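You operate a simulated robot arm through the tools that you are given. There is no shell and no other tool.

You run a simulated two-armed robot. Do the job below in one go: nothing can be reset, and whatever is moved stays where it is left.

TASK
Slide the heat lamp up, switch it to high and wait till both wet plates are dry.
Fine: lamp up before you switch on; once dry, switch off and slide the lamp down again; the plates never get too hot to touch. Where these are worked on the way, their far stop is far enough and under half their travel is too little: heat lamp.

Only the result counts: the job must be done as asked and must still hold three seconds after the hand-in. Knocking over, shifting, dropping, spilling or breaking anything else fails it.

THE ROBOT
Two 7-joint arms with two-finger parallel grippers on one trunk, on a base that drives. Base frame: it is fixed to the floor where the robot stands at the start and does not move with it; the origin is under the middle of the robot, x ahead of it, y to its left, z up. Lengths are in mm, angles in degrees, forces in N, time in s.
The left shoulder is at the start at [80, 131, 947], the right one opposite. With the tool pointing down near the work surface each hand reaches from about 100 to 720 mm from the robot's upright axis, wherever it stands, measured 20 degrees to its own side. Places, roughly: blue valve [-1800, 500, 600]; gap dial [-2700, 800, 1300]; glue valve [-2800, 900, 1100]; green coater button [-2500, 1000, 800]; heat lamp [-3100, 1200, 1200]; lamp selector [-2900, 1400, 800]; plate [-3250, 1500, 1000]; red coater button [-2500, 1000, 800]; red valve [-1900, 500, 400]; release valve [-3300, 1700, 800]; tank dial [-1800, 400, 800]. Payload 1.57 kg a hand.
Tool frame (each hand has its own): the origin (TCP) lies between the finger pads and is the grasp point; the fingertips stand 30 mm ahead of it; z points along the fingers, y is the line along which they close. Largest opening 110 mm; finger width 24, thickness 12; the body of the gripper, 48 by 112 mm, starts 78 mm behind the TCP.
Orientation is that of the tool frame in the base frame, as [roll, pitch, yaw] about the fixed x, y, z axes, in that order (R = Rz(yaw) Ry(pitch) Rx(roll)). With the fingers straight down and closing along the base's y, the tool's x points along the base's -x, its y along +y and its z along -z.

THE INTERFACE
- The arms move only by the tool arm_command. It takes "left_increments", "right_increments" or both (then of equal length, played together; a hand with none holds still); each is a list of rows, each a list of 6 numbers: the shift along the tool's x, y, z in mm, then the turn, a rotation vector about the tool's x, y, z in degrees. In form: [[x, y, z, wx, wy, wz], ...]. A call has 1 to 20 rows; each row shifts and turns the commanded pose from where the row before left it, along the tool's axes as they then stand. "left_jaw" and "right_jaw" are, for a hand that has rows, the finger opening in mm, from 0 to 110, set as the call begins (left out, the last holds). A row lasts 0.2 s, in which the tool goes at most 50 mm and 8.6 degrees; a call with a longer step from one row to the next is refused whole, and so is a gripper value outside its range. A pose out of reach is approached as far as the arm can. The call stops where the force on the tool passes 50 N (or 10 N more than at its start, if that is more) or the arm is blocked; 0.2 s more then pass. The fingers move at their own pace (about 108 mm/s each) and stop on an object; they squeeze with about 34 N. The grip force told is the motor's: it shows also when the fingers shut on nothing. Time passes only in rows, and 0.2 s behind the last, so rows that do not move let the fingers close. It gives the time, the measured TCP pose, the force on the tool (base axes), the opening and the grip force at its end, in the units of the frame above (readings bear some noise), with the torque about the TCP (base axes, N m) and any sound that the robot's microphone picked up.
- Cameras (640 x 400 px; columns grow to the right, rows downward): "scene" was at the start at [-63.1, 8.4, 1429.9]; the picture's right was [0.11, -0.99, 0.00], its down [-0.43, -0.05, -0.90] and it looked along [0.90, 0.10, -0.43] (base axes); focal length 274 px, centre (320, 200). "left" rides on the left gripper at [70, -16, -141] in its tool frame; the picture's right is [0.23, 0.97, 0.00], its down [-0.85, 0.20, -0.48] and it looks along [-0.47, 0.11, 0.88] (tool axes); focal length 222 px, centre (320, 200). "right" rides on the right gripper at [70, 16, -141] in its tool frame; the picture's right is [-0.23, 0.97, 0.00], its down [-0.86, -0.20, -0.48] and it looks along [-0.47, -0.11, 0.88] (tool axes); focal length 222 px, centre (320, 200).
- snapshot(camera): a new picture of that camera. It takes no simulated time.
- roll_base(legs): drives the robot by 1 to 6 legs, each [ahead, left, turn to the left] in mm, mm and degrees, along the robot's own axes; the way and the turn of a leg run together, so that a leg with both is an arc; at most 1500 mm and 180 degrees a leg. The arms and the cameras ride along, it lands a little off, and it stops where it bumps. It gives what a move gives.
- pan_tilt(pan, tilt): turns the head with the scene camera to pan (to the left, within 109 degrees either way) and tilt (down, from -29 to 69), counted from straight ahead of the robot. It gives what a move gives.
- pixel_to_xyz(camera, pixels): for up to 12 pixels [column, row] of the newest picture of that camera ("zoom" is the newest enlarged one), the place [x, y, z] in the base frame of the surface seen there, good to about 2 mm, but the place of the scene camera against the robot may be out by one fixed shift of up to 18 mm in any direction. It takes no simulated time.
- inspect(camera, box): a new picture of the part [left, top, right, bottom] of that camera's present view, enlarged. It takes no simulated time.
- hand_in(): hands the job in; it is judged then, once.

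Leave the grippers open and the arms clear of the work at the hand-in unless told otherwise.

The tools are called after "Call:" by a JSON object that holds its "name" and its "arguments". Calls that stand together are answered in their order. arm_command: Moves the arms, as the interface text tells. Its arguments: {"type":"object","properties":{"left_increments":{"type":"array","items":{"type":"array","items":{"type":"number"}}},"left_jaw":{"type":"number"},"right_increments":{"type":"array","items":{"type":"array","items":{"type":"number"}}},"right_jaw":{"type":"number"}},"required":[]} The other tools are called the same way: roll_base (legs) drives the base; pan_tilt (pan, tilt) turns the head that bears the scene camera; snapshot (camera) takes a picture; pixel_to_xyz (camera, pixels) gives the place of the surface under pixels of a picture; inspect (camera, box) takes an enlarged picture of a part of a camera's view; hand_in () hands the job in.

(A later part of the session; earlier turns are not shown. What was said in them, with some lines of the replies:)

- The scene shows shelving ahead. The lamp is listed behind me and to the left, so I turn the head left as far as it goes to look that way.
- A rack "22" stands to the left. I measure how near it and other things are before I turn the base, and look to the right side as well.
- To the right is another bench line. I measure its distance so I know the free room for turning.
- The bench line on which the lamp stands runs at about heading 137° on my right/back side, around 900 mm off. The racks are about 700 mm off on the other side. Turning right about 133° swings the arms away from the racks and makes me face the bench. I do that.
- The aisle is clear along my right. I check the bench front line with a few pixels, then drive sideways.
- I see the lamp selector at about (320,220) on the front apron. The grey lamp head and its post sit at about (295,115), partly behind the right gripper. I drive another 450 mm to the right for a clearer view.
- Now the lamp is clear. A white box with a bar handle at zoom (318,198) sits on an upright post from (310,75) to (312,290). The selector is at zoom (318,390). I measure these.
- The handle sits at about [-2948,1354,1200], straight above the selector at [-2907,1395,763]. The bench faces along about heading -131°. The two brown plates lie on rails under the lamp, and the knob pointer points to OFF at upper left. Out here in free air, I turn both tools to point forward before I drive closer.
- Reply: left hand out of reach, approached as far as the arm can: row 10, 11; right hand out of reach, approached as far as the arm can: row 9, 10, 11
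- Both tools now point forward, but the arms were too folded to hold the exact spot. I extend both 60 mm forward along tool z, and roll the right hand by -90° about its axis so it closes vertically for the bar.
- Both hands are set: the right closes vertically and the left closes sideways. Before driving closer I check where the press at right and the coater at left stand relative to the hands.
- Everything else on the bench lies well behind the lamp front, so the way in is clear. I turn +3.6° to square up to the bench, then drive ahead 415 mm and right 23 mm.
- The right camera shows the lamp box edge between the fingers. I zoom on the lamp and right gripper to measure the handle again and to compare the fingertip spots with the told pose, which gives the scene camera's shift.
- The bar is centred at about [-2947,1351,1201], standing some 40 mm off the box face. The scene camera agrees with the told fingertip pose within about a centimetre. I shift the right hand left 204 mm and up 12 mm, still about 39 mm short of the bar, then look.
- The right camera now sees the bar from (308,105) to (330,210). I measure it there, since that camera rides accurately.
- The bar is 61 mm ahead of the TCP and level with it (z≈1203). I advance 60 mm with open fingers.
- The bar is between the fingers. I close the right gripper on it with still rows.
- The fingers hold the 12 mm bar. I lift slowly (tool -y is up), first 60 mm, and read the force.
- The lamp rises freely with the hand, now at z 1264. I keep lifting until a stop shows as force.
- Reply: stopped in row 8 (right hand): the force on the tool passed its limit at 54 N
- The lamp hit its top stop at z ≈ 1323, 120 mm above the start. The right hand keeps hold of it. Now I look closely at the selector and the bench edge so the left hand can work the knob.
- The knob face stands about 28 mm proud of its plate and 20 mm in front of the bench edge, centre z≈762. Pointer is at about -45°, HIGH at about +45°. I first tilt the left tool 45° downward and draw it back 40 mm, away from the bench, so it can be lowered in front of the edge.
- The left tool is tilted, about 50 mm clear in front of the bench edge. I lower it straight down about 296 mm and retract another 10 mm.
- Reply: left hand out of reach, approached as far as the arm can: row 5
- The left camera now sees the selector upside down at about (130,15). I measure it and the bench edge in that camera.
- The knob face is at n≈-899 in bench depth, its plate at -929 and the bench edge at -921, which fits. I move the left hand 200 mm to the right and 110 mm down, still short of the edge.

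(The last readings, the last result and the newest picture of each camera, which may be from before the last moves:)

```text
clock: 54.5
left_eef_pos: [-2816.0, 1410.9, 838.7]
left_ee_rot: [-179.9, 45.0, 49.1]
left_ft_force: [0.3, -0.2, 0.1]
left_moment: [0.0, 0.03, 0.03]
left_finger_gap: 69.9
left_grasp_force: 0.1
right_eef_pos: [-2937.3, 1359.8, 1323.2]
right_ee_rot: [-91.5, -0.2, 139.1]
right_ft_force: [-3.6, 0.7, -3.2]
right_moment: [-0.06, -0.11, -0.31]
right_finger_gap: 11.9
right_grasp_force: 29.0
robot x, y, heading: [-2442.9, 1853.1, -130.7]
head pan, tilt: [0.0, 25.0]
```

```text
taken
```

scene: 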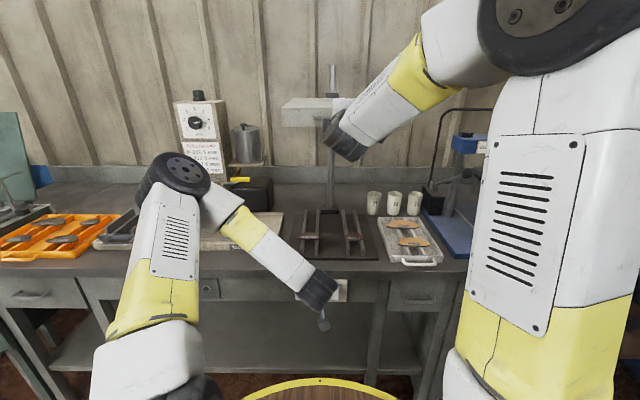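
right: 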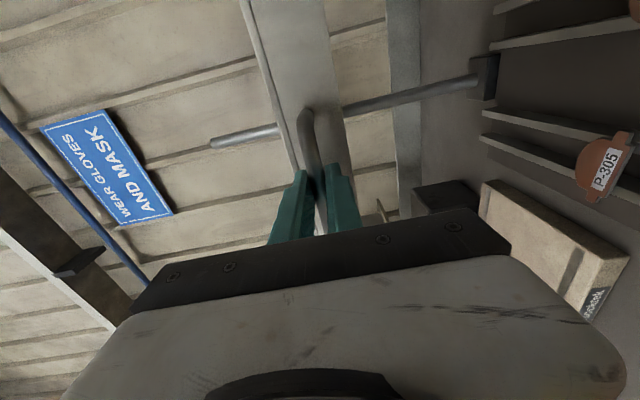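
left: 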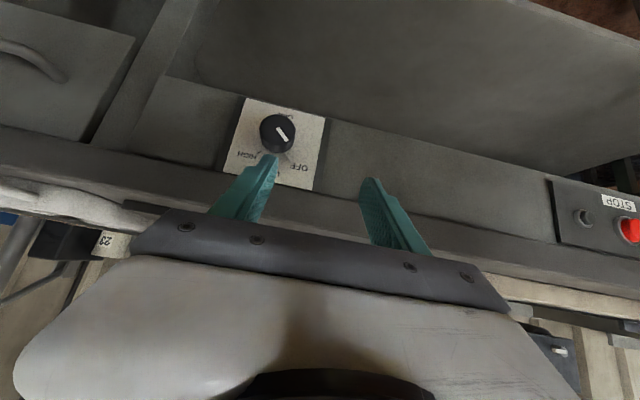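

The knob is clear at (278,132) in the left camera. I measure it, and also check where the left elbow (scene (180,175)) and forearm have swung.

Call:
{"name": "pixel_to_xyz", "arguments": {"camera": "left", "pixels": [[277, 132], [265, 128], [291, 130], [277, 120], [247, 100], [323, 120], [316, 188], [318, 150], [236, 150], [240, 140]]}}

Call:
{"name": "pixel_to_xyz", "arguments": {"camera": "scene", "pixels": [[180, 172], [160, 185], [240, 215], [300, 265], [320, 290], [160, 280]]}}

Call:
{"name": "inspect", "arguments": {"camera": "left", "box": [200, 70, 360, 170]}}

```text
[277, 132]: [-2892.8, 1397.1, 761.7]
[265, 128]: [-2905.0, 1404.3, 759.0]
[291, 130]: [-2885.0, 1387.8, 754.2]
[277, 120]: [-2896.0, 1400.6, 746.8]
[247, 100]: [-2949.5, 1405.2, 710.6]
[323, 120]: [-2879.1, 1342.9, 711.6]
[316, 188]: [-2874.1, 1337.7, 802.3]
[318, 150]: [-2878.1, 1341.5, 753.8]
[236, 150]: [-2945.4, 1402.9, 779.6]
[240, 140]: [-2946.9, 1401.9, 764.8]
```

```text
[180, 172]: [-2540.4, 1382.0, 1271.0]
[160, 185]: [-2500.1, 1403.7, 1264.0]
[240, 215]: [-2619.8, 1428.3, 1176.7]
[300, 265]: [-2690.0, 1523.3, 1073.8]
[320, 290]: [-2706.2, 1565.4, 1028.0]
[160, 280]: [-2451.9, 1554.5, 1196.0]
```

```text
4.00 times, centred on (280, 120) of left
```

zoom: 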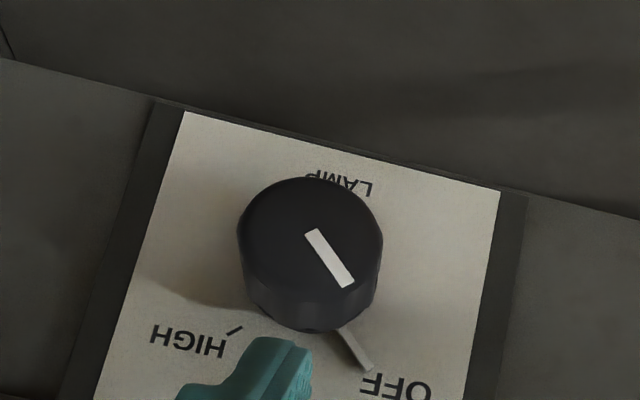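

The knob axis sits at z≈757 and the face centre is at about [-2894,1398]. The elbow is high and free. I move right 47 mm and down 82 mm, then level the tool to point straight at the knob. The tips stay about 30 mm short of it.

Call:
{"name": "arm_command", "arguments": {"left_increments": [[0, -24, 0, 0, 0, 0], [0, -23, 0, 0, 0, 0], [19.3, 0, 19.3, 0, 0, 0], [19.3, 0, 19.3, 0, 0, 0], [19.3, 0, 19.3, 0, 0, 0], [0, 0, 0, 0, -7.5, 0], [0, 0, 0, 0, -7.5, 0], [0, 0, 0, 0, -7.5, 0], [0, 0, 0, 0, -7.5, 0], [0, 0, 0, 0, -7.5, 0], [0, 0, 0, 0, -7.5, 0], [0, 0, 0, 0, 0, 0]]}}

Call:
{"name": "snapshot", "arguments": {"camera": "left"}}

Call:
{"name": "snapshot", "arguments": {"camera": "scene"}}

```text
clock: 57.1
left_eef_pos: [-2853.9, 1440.6, 757.6]
left_ee_rot: [-33.7, 89.9, -164.7]
left_ft_force: [-0.5, 0.0, -0.6]
left_moment: [-0.01, 0.0, 0.0]
left_finger_gap: 70.3
left_grasp_force: 0.1
right_eef_pos: [-2937.6, 1358.5, 1323.3]
right_ee_rot: [-91.4, -0.1, 139.1]
right_ft_force: [-2.6, 2.2, -2.3]
right_moment: [-0.03, -0.13, -0.03]
right_finger_gap: 11.9
right_grasp_force: 29.2
robot x, y, heading: [-2441.6, 1854.5, -131.1]
head pan, tilt: [0.0, 25.0]
```

```text
taken
```

left: 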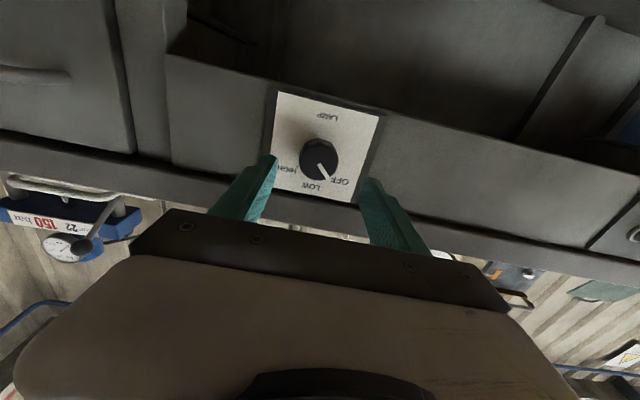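

```text
taken
```

scene: 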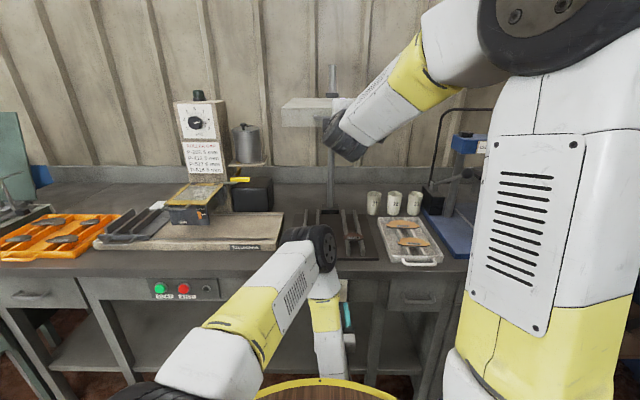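

The left hand now points at the knob, which shows upside down at (318,158). I verify its centre in this view.

Call:
{"name": "inspect", "arguments": {"camera": "left", "box": [240, 90, 400, 210]}}

Call:
{"name": "pixel_to_xyz", "arguments": {"camera": "left", "pixels": [[317, 160], [310, 160], [325, 155], [320, 172], [318, 150], [335, 165], [303, 155], [372, 130], [275, 120]]}}

Call:
{"name": "snapshot", "arguments": {"camera": "right"}}

Call:
{"name": "pixel_to_xyz", "arguments": {"camera": "scene", "pixels": [[310, 240], [330, 245], [290, 260], [325, 290], [345, 315]]}}

```text
3.33 times, centred on (320, 150) of left
```

zoom: 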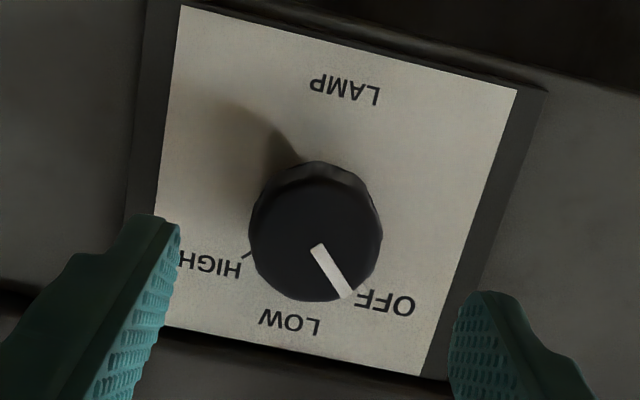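

```text
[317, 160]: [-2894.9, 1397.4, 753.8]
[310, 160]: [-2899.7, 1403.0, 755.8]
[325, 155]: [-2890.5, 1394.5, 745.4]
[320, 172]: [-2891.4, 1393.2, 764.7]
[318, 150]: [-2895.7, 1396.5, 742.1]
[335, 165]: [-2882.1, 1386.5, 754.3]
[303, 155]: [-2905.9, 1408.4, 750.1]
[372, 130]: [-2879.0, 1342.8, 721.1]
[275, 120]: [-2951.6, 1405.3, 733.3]
```

```text
taken
```

right: 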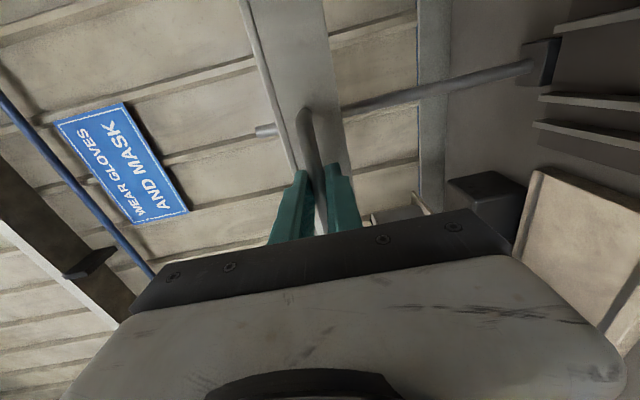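

```text
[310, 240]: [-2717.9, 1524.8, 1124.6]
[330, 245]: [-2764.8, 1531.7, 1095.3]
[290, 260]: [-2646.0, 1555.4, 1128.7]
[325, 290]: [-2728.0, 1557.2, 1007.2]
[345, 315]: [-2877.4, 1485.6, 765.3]
```

The centre lines up within 2 mm: knob face n≈-898, TCP at -839. I advance 53 mm so the pads cover the knob, with the tips about 7 mm short of the plate.

Call:
{"name": "arm_command", "arguments": {"left_increments": [[-0.5, 0, 18, 0, 0, 0], [-0.5, 0, 18, 0, 0, 0], [0, 0, 17, 0, 0, 0], [0, 0, 0, 0, 0, 0]]}}

Call:
{"name": "snapshot", "arguments": {"camera": "left"}}

Call:
{"name": "snapshot", "arguments": {"camera": "scene"}}

```text
clock: 58.1
left_eef_pos: [-2888.5, 1399.5, 758.8]
left_ee_rot: [-57.8, 89.9, 171.3]
left_ft_force: [0.8, 0.0, -0.3]
left_moment: [0.0, 0.02, 0.01]
left_finger_gap: 69.8
left_grasp_force: 0.1
right_eef_pos: [-2938.0, 1360.0, 1323.6]
right_ee_rot: [-91.4, -0.1, 139.2]
right_ft_force: [-1.0, 0.6, -3.2]
right_moment: [-0.07, -0.1, -0.09]
right_finger_gap: 11.9
right_grasp_force: 28.6
robot x, y, heading: [-2444.6, 1853.9, -130.7]
head pan, tilt: [0.0, 25.0]
```

```text
taken
```

left: 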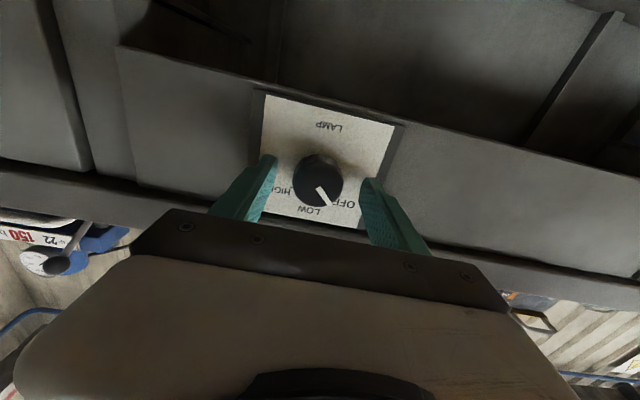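

```text
taken
```

scene: 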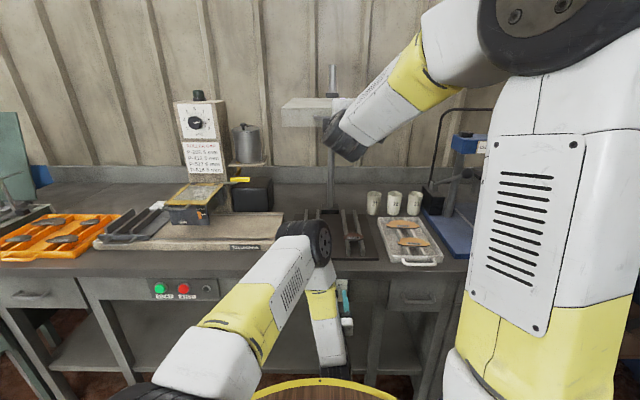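

The knob sits between the pads. I close the left gripper on it.

Call:
{"name": "arm_command", "arguments": {"left_increments": [[0, 0, 0, 0, 0, 0], [0, 0, 0, 0, 0, 0], [0, 0, 0, 0, 0, 0]], "left_jaw": 0}}

Call:
{"name": "snapshot", "arguments": {"camera": "left"}}

Call:
{"name": "inspect", "arguments": {"camera": "scene", "box": [280, 195, 380, 258]}}

```text
clock: 58.9
left_eef_pos: [-2888.3, 1401.6, 757.6]
left_ee_rot: [-82.7, 89.8, 146.2]
left_ft_force: [-15.4, 4.3, -1.7]
left_moment: [0.16, -0.09, -1.03]
left_finger_gap: 37.6
left_grasp_force: 43.5
right_eef_pos: [-2937.7, 1358.0, 1323.4]
right_ee_rot: [-91.3, -0.1, 139.1]
right_ft_force: [2.1, 0.6, -2.5]
right_moment: [-0.04, -0.05, -0.81]
right_finger_gap: 11.9
right_grasp_force: 28.9
robot x, y, heading: [-2442.3, 1854.8, -131.2]
head pan, tilt: [0.0, 25.0]
```

```text
taken
```

left: 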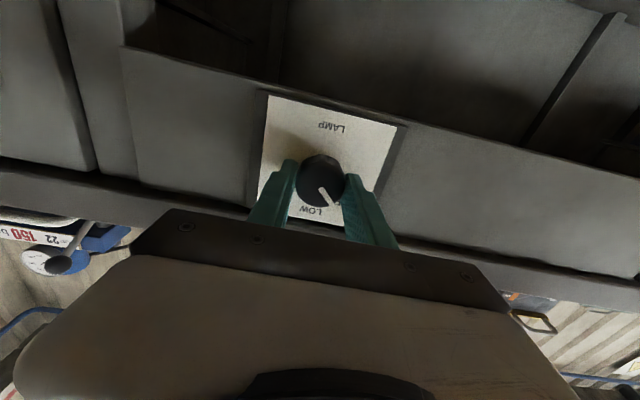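

```text
6.35 times, centred on (330, 226) of scene
```

zoom: 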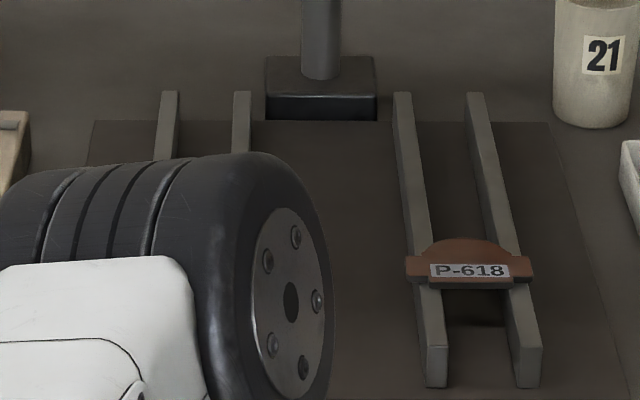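

The grip holds at 37.6 mm with a small sideways load, so the hand stands about 1.5 mm too far left. I correct that and turn the knob clockwise (+ about tool z) by 45° first, to see it follow.

Call:
{"name": "arm_command", "arguments": {"left_increments": [[0, -1.5, 0, 0, 0, 0], [0, 0, 0, 0, 0, 7.5], [0, 0, 0, 0, 0, 7.5], [0, 0, 0, 0, 0, 7.5], [0, 0, 0, 0, 0, 7.5], [0, 0, 0, 0, 0, 7.5], [0, 0, 0, 0, 0, 7.5]]}}

Call:
{"name": "snapshot", "arguments": {"camera": "left"}}

```text
clock: 60.5
left_eef_pos: [-2889.8, 1402.2, 757.7]
left_ee_rot: [90.0, 44.9, -40.9]
left_ft_force: [-1.1, 23.6, 3.5]
left_moment: [-0.13, 0.1, -0.8]
left_finger_gap: 37.7
left_grasp_force: 43.7
right_eef_pos: [-2937.4, 1358.5, 1322.1]
right_ee_rot: [-91.4, -0.1, 139.1]
right_ft_force: [-4.1, -11.0, -2.8]
right_moment: [-0.07, -0.09, 0.05]
right_finger_gap: 11.9
right_grasp_force: 29.9
robot x, y, heading: [-2441.6, 1851.7, -131.0]
head pan, tilt: [0.0, 25.0]
```

```text
taken
```

left: 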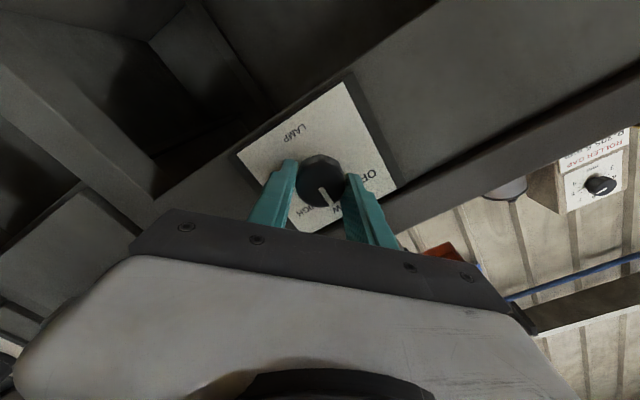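

The knob follows and the pointer now stands at LOW, with moderate side load. I ease the hand 1 mm right and 1 mm out, and turn the next 45° to HIGH.

Call:
{"name": "arm_command", "arguments": {"left_increments": [[-0.7, -0.7, -1, 0, 0, 0], [0, 0, 0, 0, 0, 7.5], [0, 0, 0, 0, 0, 7.5], [0, 0, 0, 0, 0, 7.5], [0, 0, 0, 0, 0, 7.5], [0, 0, 0, 0, 0, 7.5], [0, 0, 0, 0, 0, 7.5]]}}

Call:
{"name": "snapshot", "arguments": {"camera": "left"}}

Call:
{"name": "snapshot", "arguments": {"camera": "scene"}}

Call:
{"name": "snapshot", "arguments": {"camera": "right"}}

```text
clock: 62.1
left_eef_pos: [-2890.4, 1402.5, 757.6]
left_ee_rot: [90.2, 0.0, -41.0]
left_ft_force: [-31.3, -13.7, -30.6]
left_moment: [0.41, 0.17, -0.45]
left_finger_gap: 37.9
left_grasp_force: 43.9
right_eef_pos: [-2937.5, 1358.9, 1322.5]
right_ee_rot: [-91.3, -0.1, 139.2]
right_ft_force: [15.6, 17.3, -1.2]
right_moment: [-0.06, -0.03, 0.04]
right_finger_gap: 12.1
right_grasp_force: 29.0
robot x, y, heading: [-2446.4, 1850.5, -130.9]
head pan, tilt: [0.0, 25.0]
```

```text
taken
```

left: 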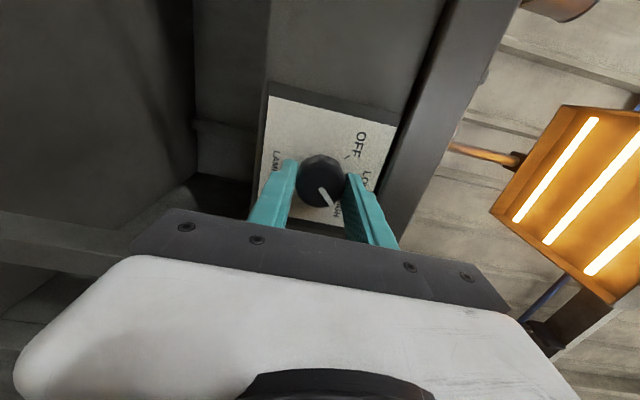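

```text
taken
```

scene: 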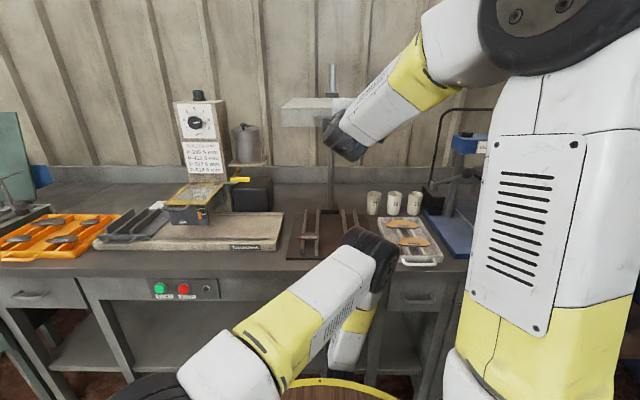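

```text
taken
```

right: 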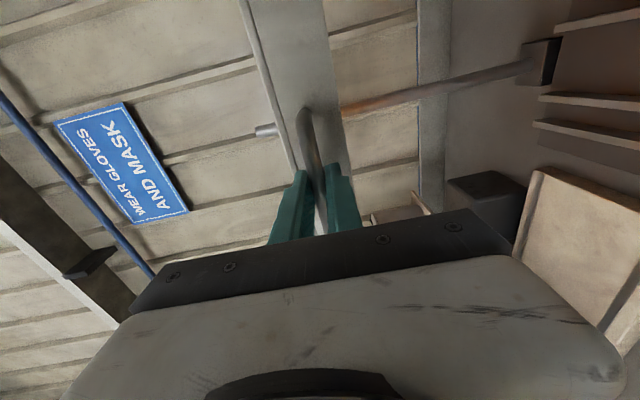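

The lamp's three bars glow brightly. I zoom to check the pointer is on HIGH and to see the plates: the scene now shows the left plate at (308,240).

Call:
{"name": "inspect", "arguments": {"camera": "left", "box": [240, 100, 400, 230]}}

Call:
{"name": "inspect", "arguments": {"camera": "scene", "box": [285, 200, 365, 250]}}

```text
3.08 times, centred on (320, 165) of left
```

zoom: 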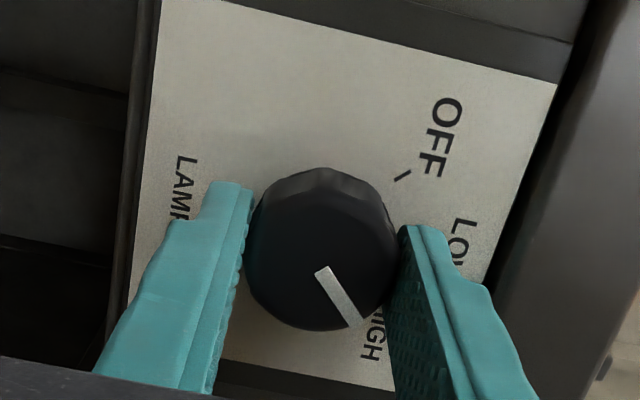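

```text
8.00 times, centred on (325, 225) of scene
```

zoom: 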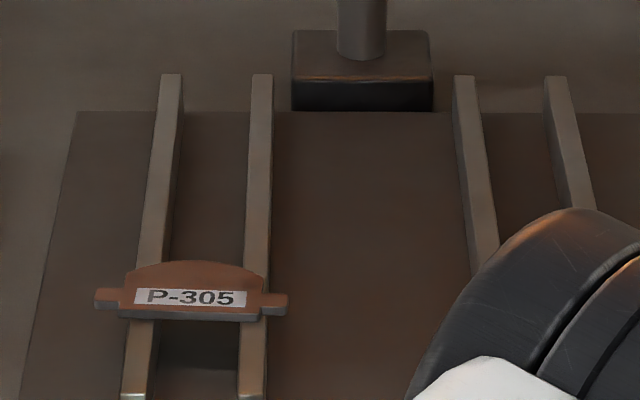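

The pointer is at HIGH and the lamp is on since about clock 62. The elbow hides plate P-618, so I open the fingers slightly (47 mm) around the knob with a small centring shift, and roll the hand another 40° without touching the knob. This should swing the elbow off the plate.

Call:
{"name": "arm_command", "arguments": {"left_increments": [[-1, -1.5, 0, 0, 0, 0], [0, 0, 0, 0, 0, 0], [0, 0, 0, 0, 0, 8], [0, 0, 0, 0, 0, 8], [0, 0, 0, 0, 0, 8], [0, 0, 0, 0, 0, 8], [0, 0, 0, 0, 0, 8]], "left_jaw": 47}}

Call:
{"name": "snapshot", "arguments": {"camera": "scene"}}

Call:
{"name": "inspect", "arguments": {"camera": "scene", "box": [285, 200, 365, 250]}}

Call:
{"name": "inspect", "arguments": {"camera": "left", "box": [240, 100, 400, 230]}}

```text
clock: 63.7
left_eef_pos: [-2890.8, 1403.9, 756.6]
left_ee_rot: [90.0, -40.0, -40.9]
left_ft_force: [-0.4, -0.7, 0.1]
left_moment: [0.01, 0.0, -0.01]
left_finger_gap: 46.7
left_grasp_force: 0.0
right_eef_pos: [-2938.8, 1359.8, 1322.8]
right_ee_rot: [-91.5, -0.1, 139.1]
right_ft_force: [-1.5, -0.1, -1.8]
right_moment: [-0.06, -0.06, -0.38]
right_finger_gap: 11.8
right_grasp_force: 29.0
robot x, y, heading: [-2445.7, 1852.2, -131.1]
head pan, tilt: [0.0, 25.0]
```

```text
taken
```

scene: 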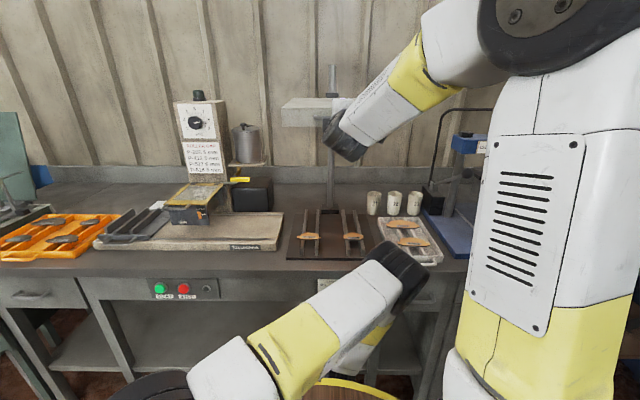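

```text
8.00 times, centred on (325, 225) of scene
```

zoom: 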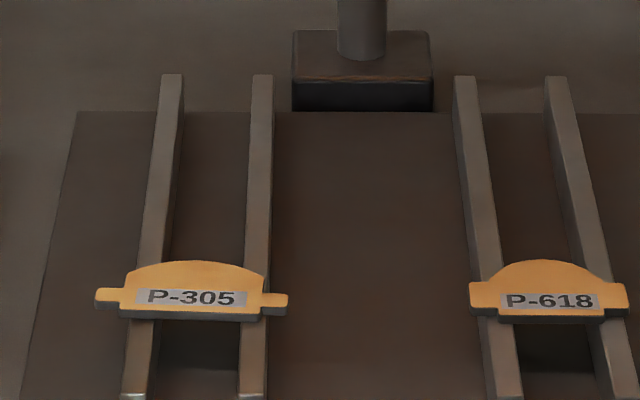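

```text
3.08 times, centred on (320, 165) of left
```

zoom: 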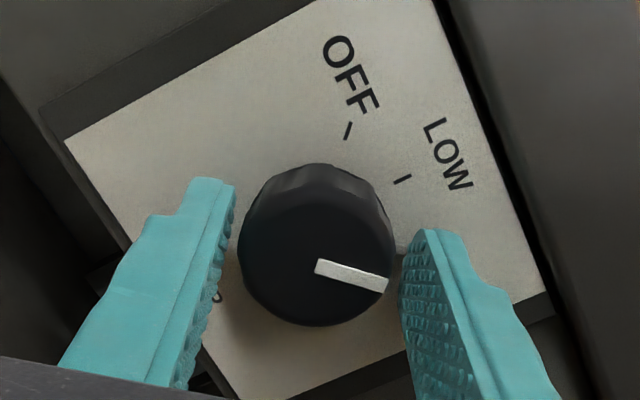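

Both plates have turned from reddish brown to gold, like the finished plates in the tray. I compare with the tray plates right away, which takes no simulated time.

Call:
{"name": "inspect", "arguments": {"camera": "scene", "box": [335, 205, 435, 265]}}

Call:
{"name": "inspect", "arguments": {"camera": "scene", "box": [340, 225, 370, 245]}}

Call:
{"name": "inspect", "arguments": {"camera": "scene", "box": [290, 225, 325, 247]}}

```text
6.40 times, centred on (385, 235) of scene
```

zoom: 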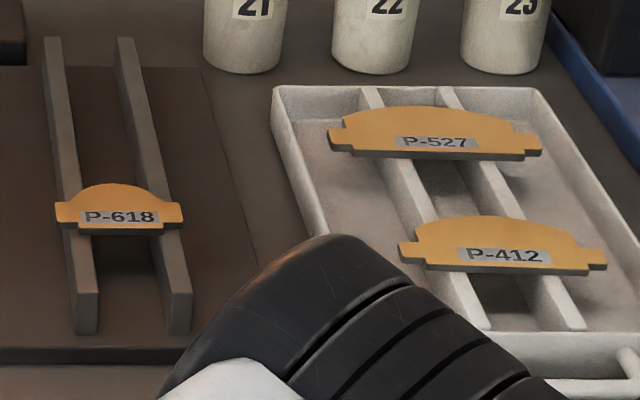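

```text
16.00 times, centred on (355, 235) of scene
```

zoom: 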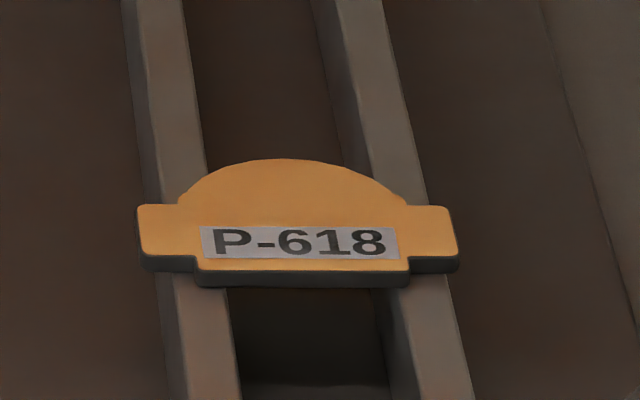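

```text
16.00 times, centred on (308, 236) of scene
```

zoom: 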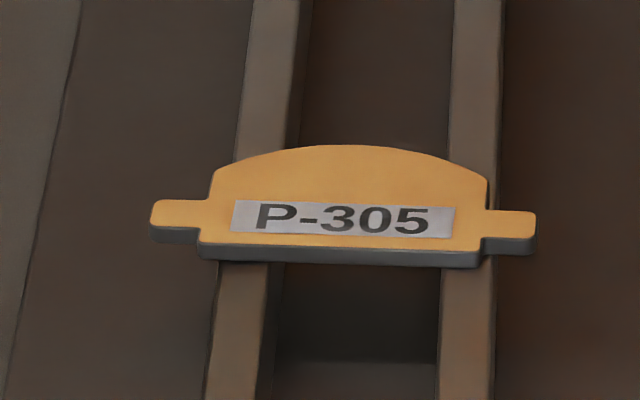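

Both plates match the dry ones. I grip the knob and turn it back anticlockwise 92° to OFF at once.

Call:
{"name": "arm_command", "arguments": {"left_increments": [[0, 0, 0, 0, 0, 0], [0, 0, 0, 0, 0, 0], [0, 0, 0, 0, 0, -8.4], [0, 0, 0, 0, 0, -8.4], [0, 0, 0, 0, 0, -8.4], [0, 0, 0, 0, 0, -8.4], [0, 0, 0, 0, 0, -8.4], [0, 0, 0, 0, 0, -8.4], [0, 0, 0, 0, 0, -8.4], [0, 0, 0, 0, 0, -8.4], [0, 0, 0, 0, 0, -8.4], [0, 0, 0, 0, 0, -8.4], [0, 0, 0, 0, 0, -8.0]], "left_jaw": 0}}

Call:
{"name": "snapshot", "arguments": {"camera": "left"}}

Call:
{"name": "inspect", "arguments": {"camera": "left", "box": [240, 100, 400, 230]}}

Call:
{"name": "inspect", "arguments": {"camera": "scene", "box": [285, 200, 365, 250]}}

```text
clock: 66.5
left_eef_pos: [-2890.2, 1402.5, 757.1]
left_ee_rot: [89.7, 52.1, -41.0]
left_ft_force: [20.5, 6.0, 22.2]
left_moment: [-0.26, -0.75, -0.36]
left_finger_gap: 37.7
left_grasp_force: 43.4
right_eef_pos: [-2937.9, 1358.0, 1323.0]
right_ee_rot: [-91.4, 0.0, 139.2]
right_ft_force: [-14.6, -12.1, -3.5]
right_moment: [-0.03, -0.11, -0.21]
right_finger_gap: 11.8
right_grasp_force: 28.9
robot x, y, heading: [-2444.4, 1850.8, -130.7]
head pan, tilt: [0.0, 25.0]
```

```text
taken
```

left: 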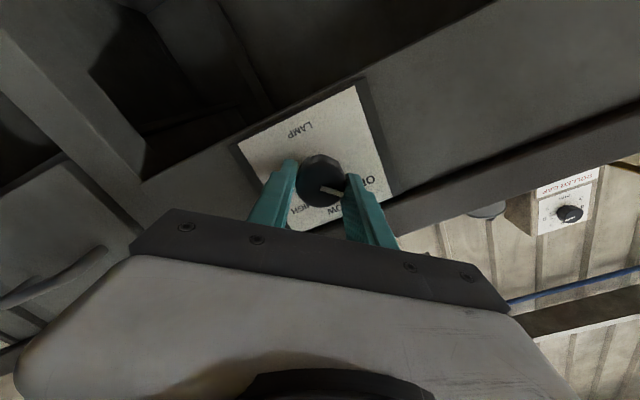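

```text
3.08 times, centred on (320, 165) of left
```

zoom: 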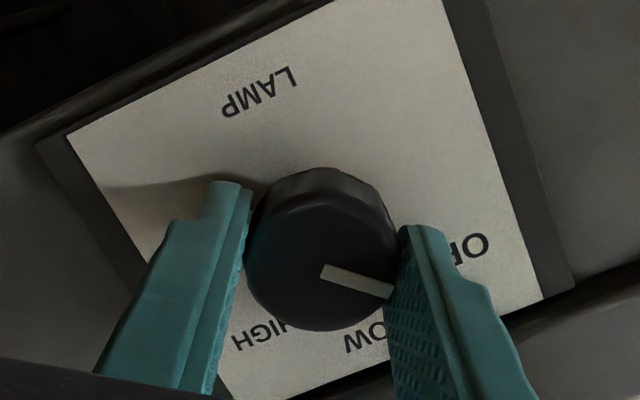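

```text
8.00 times, centred on (325, 225) of scene
```

zoom: 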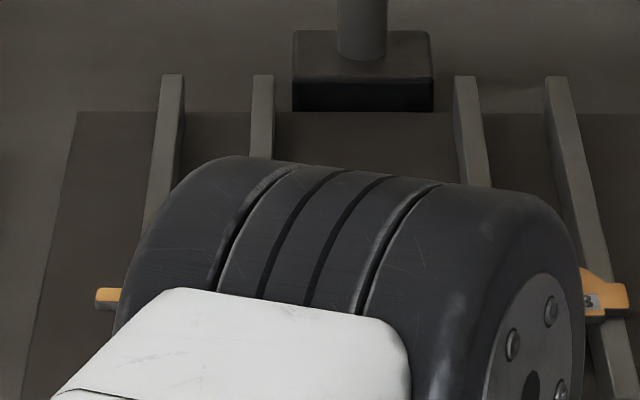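

The glow is gone and the pointer is back on the OFF tick. I open the left fingers to 47 mm and draw straight back 60 mm from the knob.

Call:
{"name": "arm_command", "arguments": {"left_increments": [[0, 0, 0, 0, 0, 0], [0, 0, 0, 0, 0, 0], [0, 0, -15, 0, 0, 0], [0, 0, -15, 0, 0, 0], [0, 0, -15, 0, 0, 0], [0, 0, -15, 0, 0, 0], [0, 0, 0, 0, 0, 0]], "left_jaw": 47}}

Call:
{"name": "snapshot", "arguments": {"camera": "left"}}

Call:
{"name": "inspect", "arguments": {"camera": "left", "box": [240, 60, 400, 190]}}

Call:
{"name": "snapshot", "arguments": {"camera": "scene"}}

```text
clock: 68.1
left_eef_pos: [-2850.2, 1447.7, 756.0]
left_ee_rot: [90.0, 52.2, -40.9]
left_ft_force: [-0.5, 0.3, -0.2]
left_moment: [0.05, 0.01, 0.01]
left_finger_gap: 46.9
left_grasp_force: 0.1
right_eef_pos: [-2937.2, 1359.6, 1324.0]
right_ee_rot: [-91.4, -0.1, 139.1]
right_ft_force: [-3.3, 2.0, -1.7]
right_moment: [-0.08, -0.12, 0.42]
right_finger_gap: 11.8
right_grasp_force: 28.8
robot x, y, heading: [-2443.3, 1851.9, -130.9]
head pan, tilt: [0.0, 25.0]
```

```text
taken
```

left: 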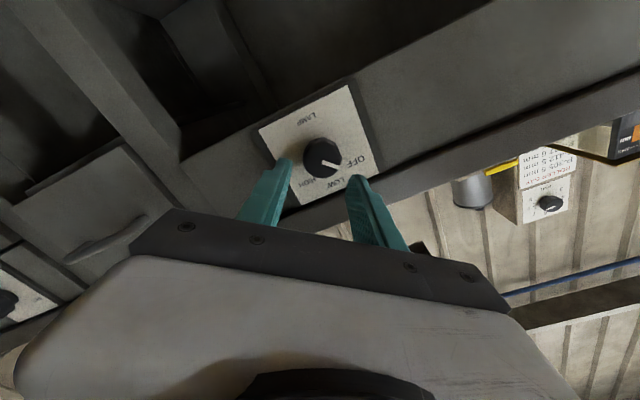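

```text
3.08 times, centred on (320, 125) of left
```

zoom: 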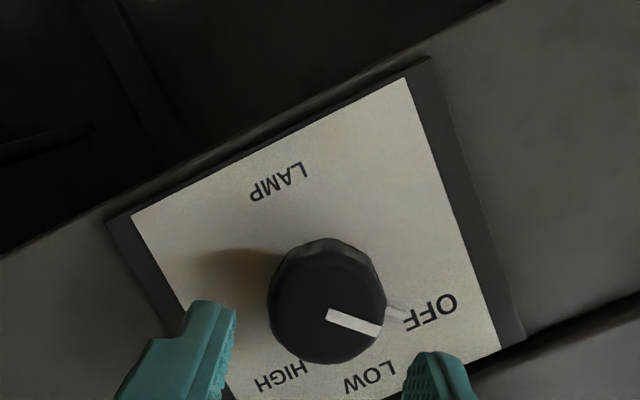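

```text
taken
```

scene: 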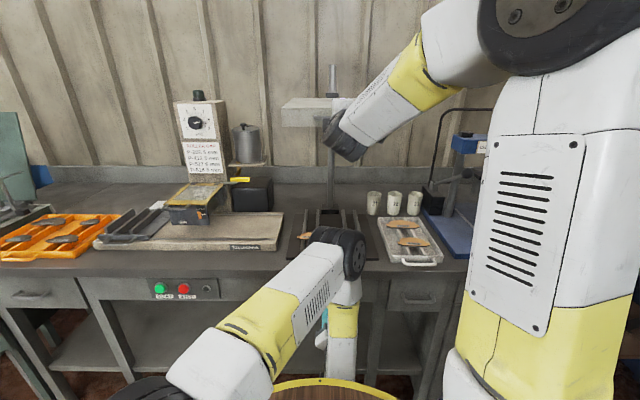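

The selector clearly shows OFF. I now take the left arm out of the way: roll level, tilt down 45°, move 200 mm left, then up. This keeps its elbow from meeting the right wrist when the lamp comes down.

Call:
{"name": "arm_command", "arguments": {"left_increments": [[0, 0, 0, 0, 0, -7.56], [0, 0, 0, 0, 0, -7.56], [0, 0, 0, 0, 0, -7.56], [0, 0, 0, 0, 0, -7.56], [0, 0, 0, 0, 0, -7.56], [0, 0, 0, 0, 7.5, 0], [0, 0, 0, 0, 7.5, 0], [0, 0, 0, 0, 7.5, 0], [0, 0, 0, 0, 7.5, 0], [0, 0, 0, 0, 7.5, 0], [0, 0, 0, 0, 7.5, 0], [0, 40, 0, 0, 0, 0], [0, 40, 0, 0, 0, 0], [0, 40, 0, 0, 0, 0], [0, 40, 0, 0, 0, 0], [0, 40, 0, 0, 0, 0], [0, 0, 0, 0, 0, 0]]}}

Call:
{"name": "snapshot", "arguments": {"camera": "scene"}}

Call:
{"name": "snapshot", "arguments": {"camera": "left"}}

```text
clock: 71.7
left_eef_pos: [-2699.1, 1318.2, 758.0]
left_ee_rot: [179.8, 45.0, 48.8]
left_ft_force: [0.0, 0.2, -0.6]
left_moment: [0.0, 0.0, 0.03]
left_finger_gap: 46.7
left_grasp_force: 0.2
right_eef_pos: [-2937.9, 1358.4, 1322.5]
right_ee_rot: [-91.4, -0.1, 139.1]
right_ft_force: [-3.5, 2.3, -3.4]
right_moment: [-0.03, -0.09, 0.54]
right_finger_gap: 11.9
right_grasp_force: 28.9
robot x, y, heading: [-2441.8, 1852.8, -131.0]
head pan, tilt: [0.0, 25.0]
```

```text
taken
```

scene: 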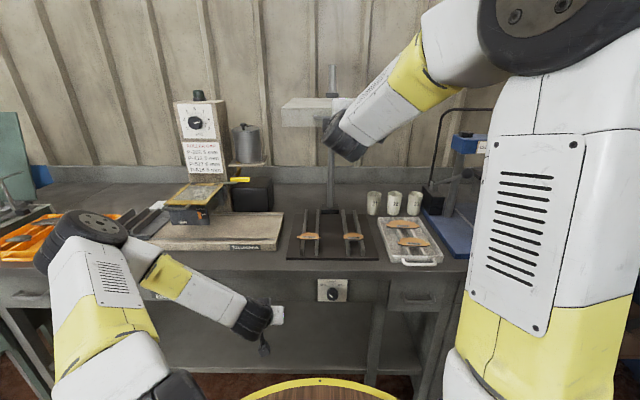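

```text
taken
```

left: 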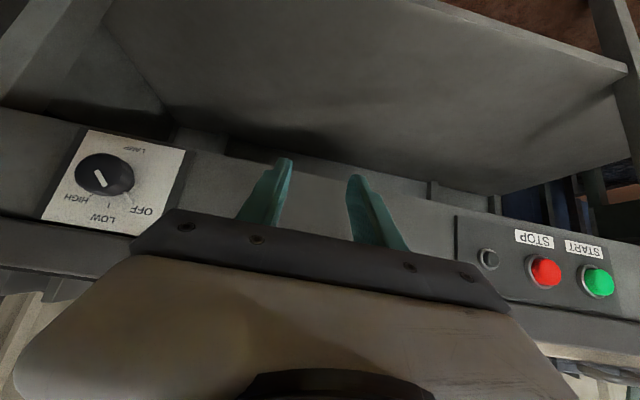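

The left arm is clear and both plates in view are still gold. Now I lower the lamp with the right hand (tool +y is down) by 110 mm.

Call:
{"name": "arm_command", "arguments": {"right_increments": [[0, 10, 0, 0, 0, 0], [0, 10, 0, 0, 0, 0], [0, 10, 0, 0, 0, 0], [0, 10, 0, 0, 0, 0], [0, 10, 0, 0, 0, 0], [0, 10, 0, 0, 0, 0], [0, 10, 0, 0, 0, 0], [0, 10, 0, 0, 0, 0], [0, 10, 0, 0, 0, 0], [0, 10, 0, 0, 0, 0], [0, 10, 0, 0, 0, 0]]}}

Call:
{"name": "snapshot", "arguments": {"camera": "scene"}}

```text
clock: 74.1
left_eef_pos: [-2700.6, 1317.2, 757.0]
left_ee_rot: [179.9, 45.1, 49.0]
left_ft_force: [-0.3, 0.8, -0.4]
left_moment: [0.0, 0.03, -0.03]
left_finger_gap: 47.0
left_grasp_force: 0.1
right_eef_pos: [-2936.5, 1360.8, 1209.7]
right_ee_rot: [-91.5, -0.1, 139.3]
right_ft_force: [-10.1, -18.9, 0.3]
right_moment: [-0.19, -0.18, -0.29]
right_finger_gap: 11.8
right_grasp_force: 29.5
robot x, y, heading: [-2445.4, 1852.6, -130.9]
head pan, tilt: [0.0, 25.0]
```

```text
taken
```

scene: 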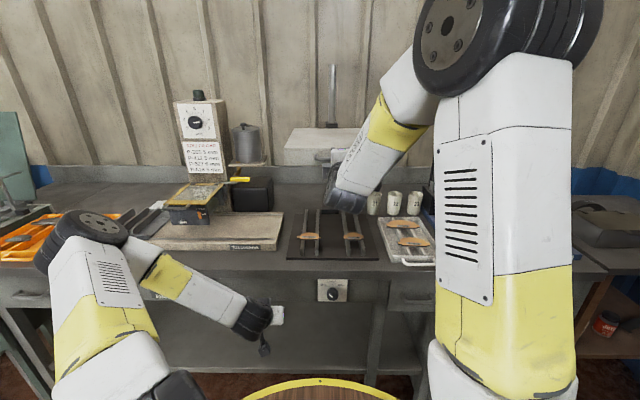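

The lamp is at z 1210. I lower it the last bit in 3 mm rows until the bottom stop is felt.

Call:
{"name": "arm_command", "arguments": {"right_increments": [[0, 3, 0, 0, 0, 0], [0, 3, 0, 0, 0, 0], [0, 2, 0, 0, 0, 0], [0, 2, 0, 0, 0, 0], [0, 2, 0, 0, 0, 0], [0, 2, 0, 0, 0, 0]]}}

```text
clock: 75.5
left_eef_pos: [-2699.2, 1319.0, 759.2]
left_ee_rot: [179.8, 45.1, 48.9]
left_ft_force: [-0.5, 0.2, 0.1]
left_moment: [-0.01, 0.0, 0.01]
left_finger_gap: 47.3
left_grasp_force: 0.1
right_eef_pos: [-2935.7, 1360.1, 1203.4]
right_ee_rot: [-90.7, 0.0, 139.2]
right_ft_force: [-1.8, -3.8, 28.7]
right_moment: [-0.19, 0.16, 0.37]
right_finger_gap: 11.6
right_grasp_force: 29.0
robot x, y, heading: [-2442.4, 1854.8, -130.9]
head pan, tilt: [0.0, 25.0]
```

The bottom stop holds at z 1203, the starting height, with 29 N against it. I ease 4 mm to relax the load, open the right fingers and draw back 90 mm.

Call:
{"name": "arm_command", "arguments": {"right_increments": [[0, -3, 0, 0, 0, 0], [0, 0, 0, 0, 0, 0]]}}

Call:
{"name": "arm_command", "arguments": {"right_increments": [[0, 0, 0, 0, 0, 0], [0, 0, 0, 0, 0, 0], [0, 0, 0, 0, 0, 0], [0, 0, -20, 0, 0, 0], [0, 0, -20, 0, 0, 0], [0, 0, -20, 0, 0, 0], [0, 0, 0, 0, 0, 0]], "right_jaw": 80}}

Call:
{"name": "snapshot", "arguments": {"camera": "right"}}

Call:
{"name": "snapshot", "arguments": {"camera": "scene"}}

```text
clock: 76.1
left_eef_pos: [-2699.7, 1317.5, 758.1]
left_ee_rot: [179.9, 45.1, 48.9]
left_ft_force: [-0.4, 0.1, 0.3]
left_moment: [0.02, 0.02, -0.03]
left_finger_gap: 47.0
left_grasp_force: 0.1
right_eef_pos: [-2935.5, 1361.1, 1203.7]
right_ee_rot: [-91.2, -0.2, 139.1]
right_ft_force: [-0.8, -1.3, 21.8]
right_moment: [-0.27, 0.02, 0.02]
right_finger_gap: 11.9
right_grasp_force: 29.2
robot x, y, heading: [-2446.7, 1853.7, -130.8]
head pan, tilt: [0.0, 25.0]
```

```text
clock: 77.7
left_eef_pos: [-2699.7, 1318.1, 758.1]
left_ee_rot: [179.8, 45.0, 48.9]
left_ft_force: [0.0, 0.2, 0.6]
left_moment: [-0.03, 0.01, 0.0]
left_finger_gap: 47.3
left_grasp_force: 0.1
right_eef_pos: [-2897.1, 1406.3, 1204.9]
right_ee_rot: [-91.4, -0.1, 139.1]
right_ft_force: [-0.7, 0.7, -0.2]
right_moment: [-0.01, 0.01, -0.01]
right_finger_gap: 80.1
right_grasp_force: 0.1
robot x, y, heading: [-2442.1, 1852.4, -130.7]
head pan, tilt: [0.0, 25.0]
```

```text
taken
```

right: 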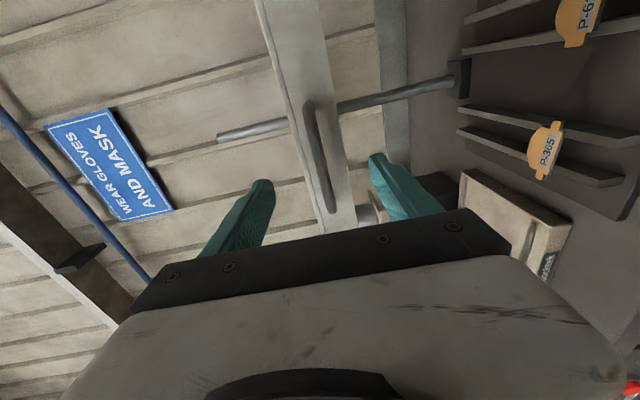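

```text
taken
```

scene: 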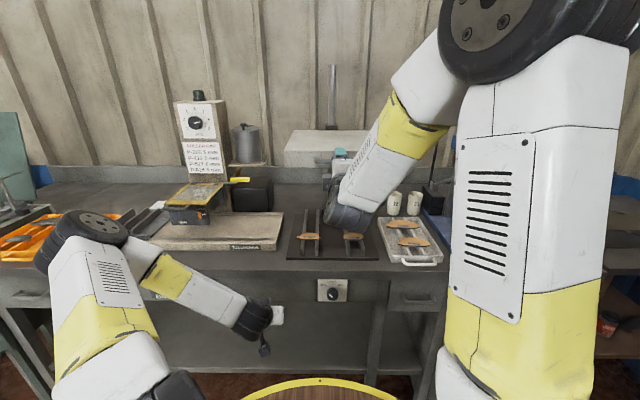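

The right hand is free, the lamp is down and both plates are gold. I open both grippers fully and roll the base straight back 350 mm so the arms stand clear.

Call:
{"name": "roll_base", "arguments": {"legs": [[-350, 0, 0]]}}

Call:
{"name": "arm_command", "arguments": {"left_increments": [[0, 0, 0, 0, 0, 0], [0, 0, 0, 0, 0, 0], [0, 0, 0, 0, 0, 0]], "right_increments": [[0, 0, 0, 0, 0, 0], [0, 0, 0, 0, 0, 0], [0, 0, 0, 0, 0, 0]], "left_jaw": 110, "right_jaw": 110}}

Call:
{"name": "snapshot", "arguments": {"camera": "scene"}}

Call:
{"name": "inspect", "arguments": {"camera": "scene", "box": [260, 90, 400, 240]}}

Call:
{"name": "snapshot", "arguments": {"camera": "right"}}

```text
clock: 79.9
left_eef_pos: [-2473.8, 1580.4, 758.5]
left_ee_rot: [179.9, 45.0, 48.9]
left_ft_force: [0.5, -0.4, -0.4]
left_moment: [-0.02, -0.03, 0.01]
left_finger_gap: 47.0
left_grasp_force: 0.1
right_eef_pos: [-2669.9, 1666.8, 1204.4]
right_ee_rot: [-91.3, -0.1, 139.1]
right_ft_force: [0.6, 0.1, -0.4]
right_moment: [0.03, -0.03, 0.03]
right_finger_gap: 79.8
right_grasp_force: 0.1
robot x, y, heading: [-2215.2, 2112.5, -131.1]
head pan, tilt: [0.0, 25.0]
```

```text
clock: 80.7
left_eef_pos: [-2473.5, 1578.4, 758.0]
left_ee_rot: [179.8, 45.0, 48.9]
left_ft_force: [0.0, -0.7, 0.6]
left_moment: [0.02, 0.03, 0.0]
left_finger_gap: 110.2
left_grasp_force: 0.1
right_eef_pos: [-2669.7, 1666.6, 1204.8]
right_ee_rot: [-91.4, -0.1, 139.1]
right_ft_force: [0.8, 0.0, 0.3]
right_moment: [0.04, -0.01, 0.0]
right_finger_gap: 110.4
right_grasp_force: 0.0
robot x, y, heading: [-2216.6, 2113.7, -131.1]
head pan, tilt: [0.0, 25.0]
```

```text
taken
```

scene: 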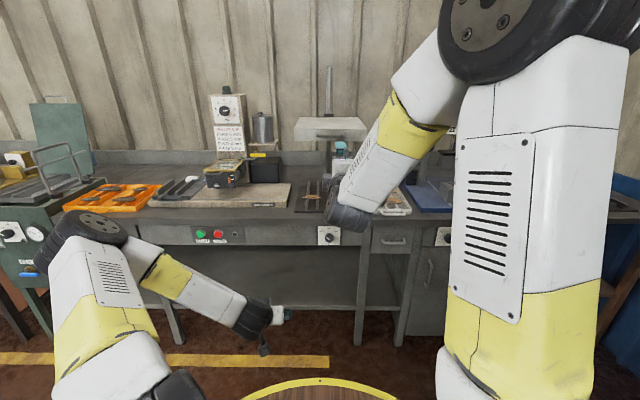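

```text
2.67 times, centred on (330, 165) of scene
```

zoom: 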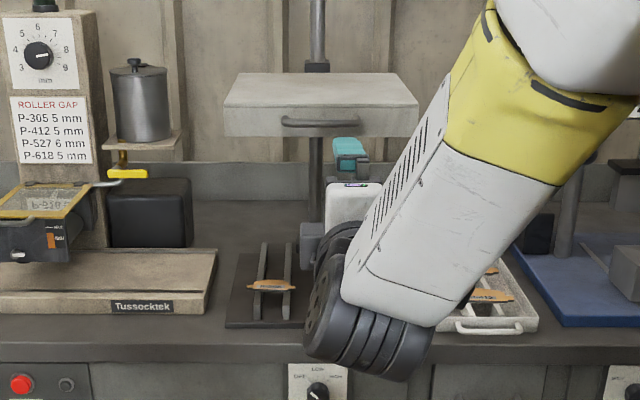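

```text
taken
```

right: 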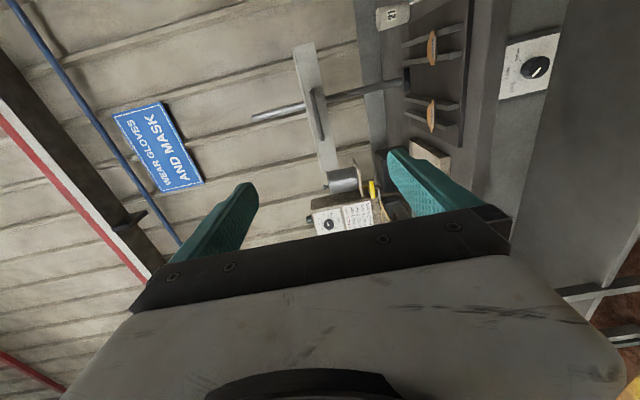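

I do a last check in the right camera of the knob at (537,68) and the plates at (432,48) and (430,115), plus the bar height.

Call:
{"name": "inspect", "arguments": {"camera": "right", "box": [400, 10, 580, 130]}}

Call:
{"name": "pixel_to_xyz", "arguments": {"camera": "right", "pixels": [[317, 112], [319, 125]]}}

```text
3.33 times, centred on (490, 70) of right
```

zoom: 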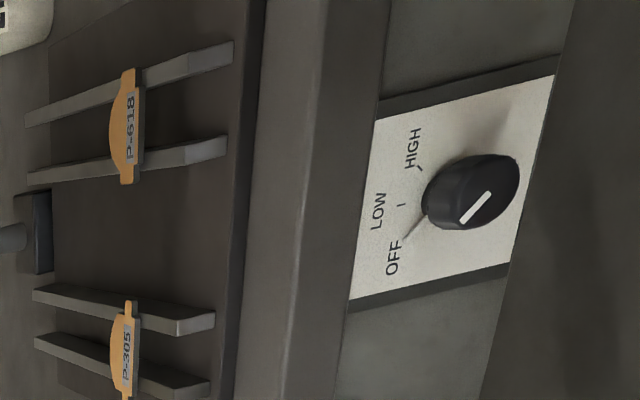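

```text
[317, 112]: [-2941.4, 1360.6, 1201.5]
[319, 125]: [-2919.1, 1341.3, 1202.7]
```

The knob points to OFF, both plates are gold (dry), and the lamp bar is back at z≈1202. The arms are clear and the grippers are open, so I hand in.

Call:
{"name": "hand_in", "arguments": {}}

```text
The job is handed in.
```

The job is done and handed in: both plates (P-305 and P-618) are dry, the lamp is off, and it is back down. I have not been told the verdict.

- **Lamp up:** I slid the lamp to its top stop, 120 mm above where it started, before touching the switch.
- **Drying:** I turned the selector to high. Both plates went from reddish brown to the same gold as the plates in the tray within a few seconds. I judged dryness by that colour match.
- **Lamp off and down:** I turned the selector back to off as soon as the plates matched, then lowered the lamp to its bottom stop. A last picture shows the selector on off and the lamp bar at its starting height.
- **Heat:** I had no temperature reading. The lamp was on for under 7 seconds, with the lamp at the top of its travel the whole time.

Nothing else was knocked or moved that I saw. Both grippers are open and the arms stand clear of the bench.
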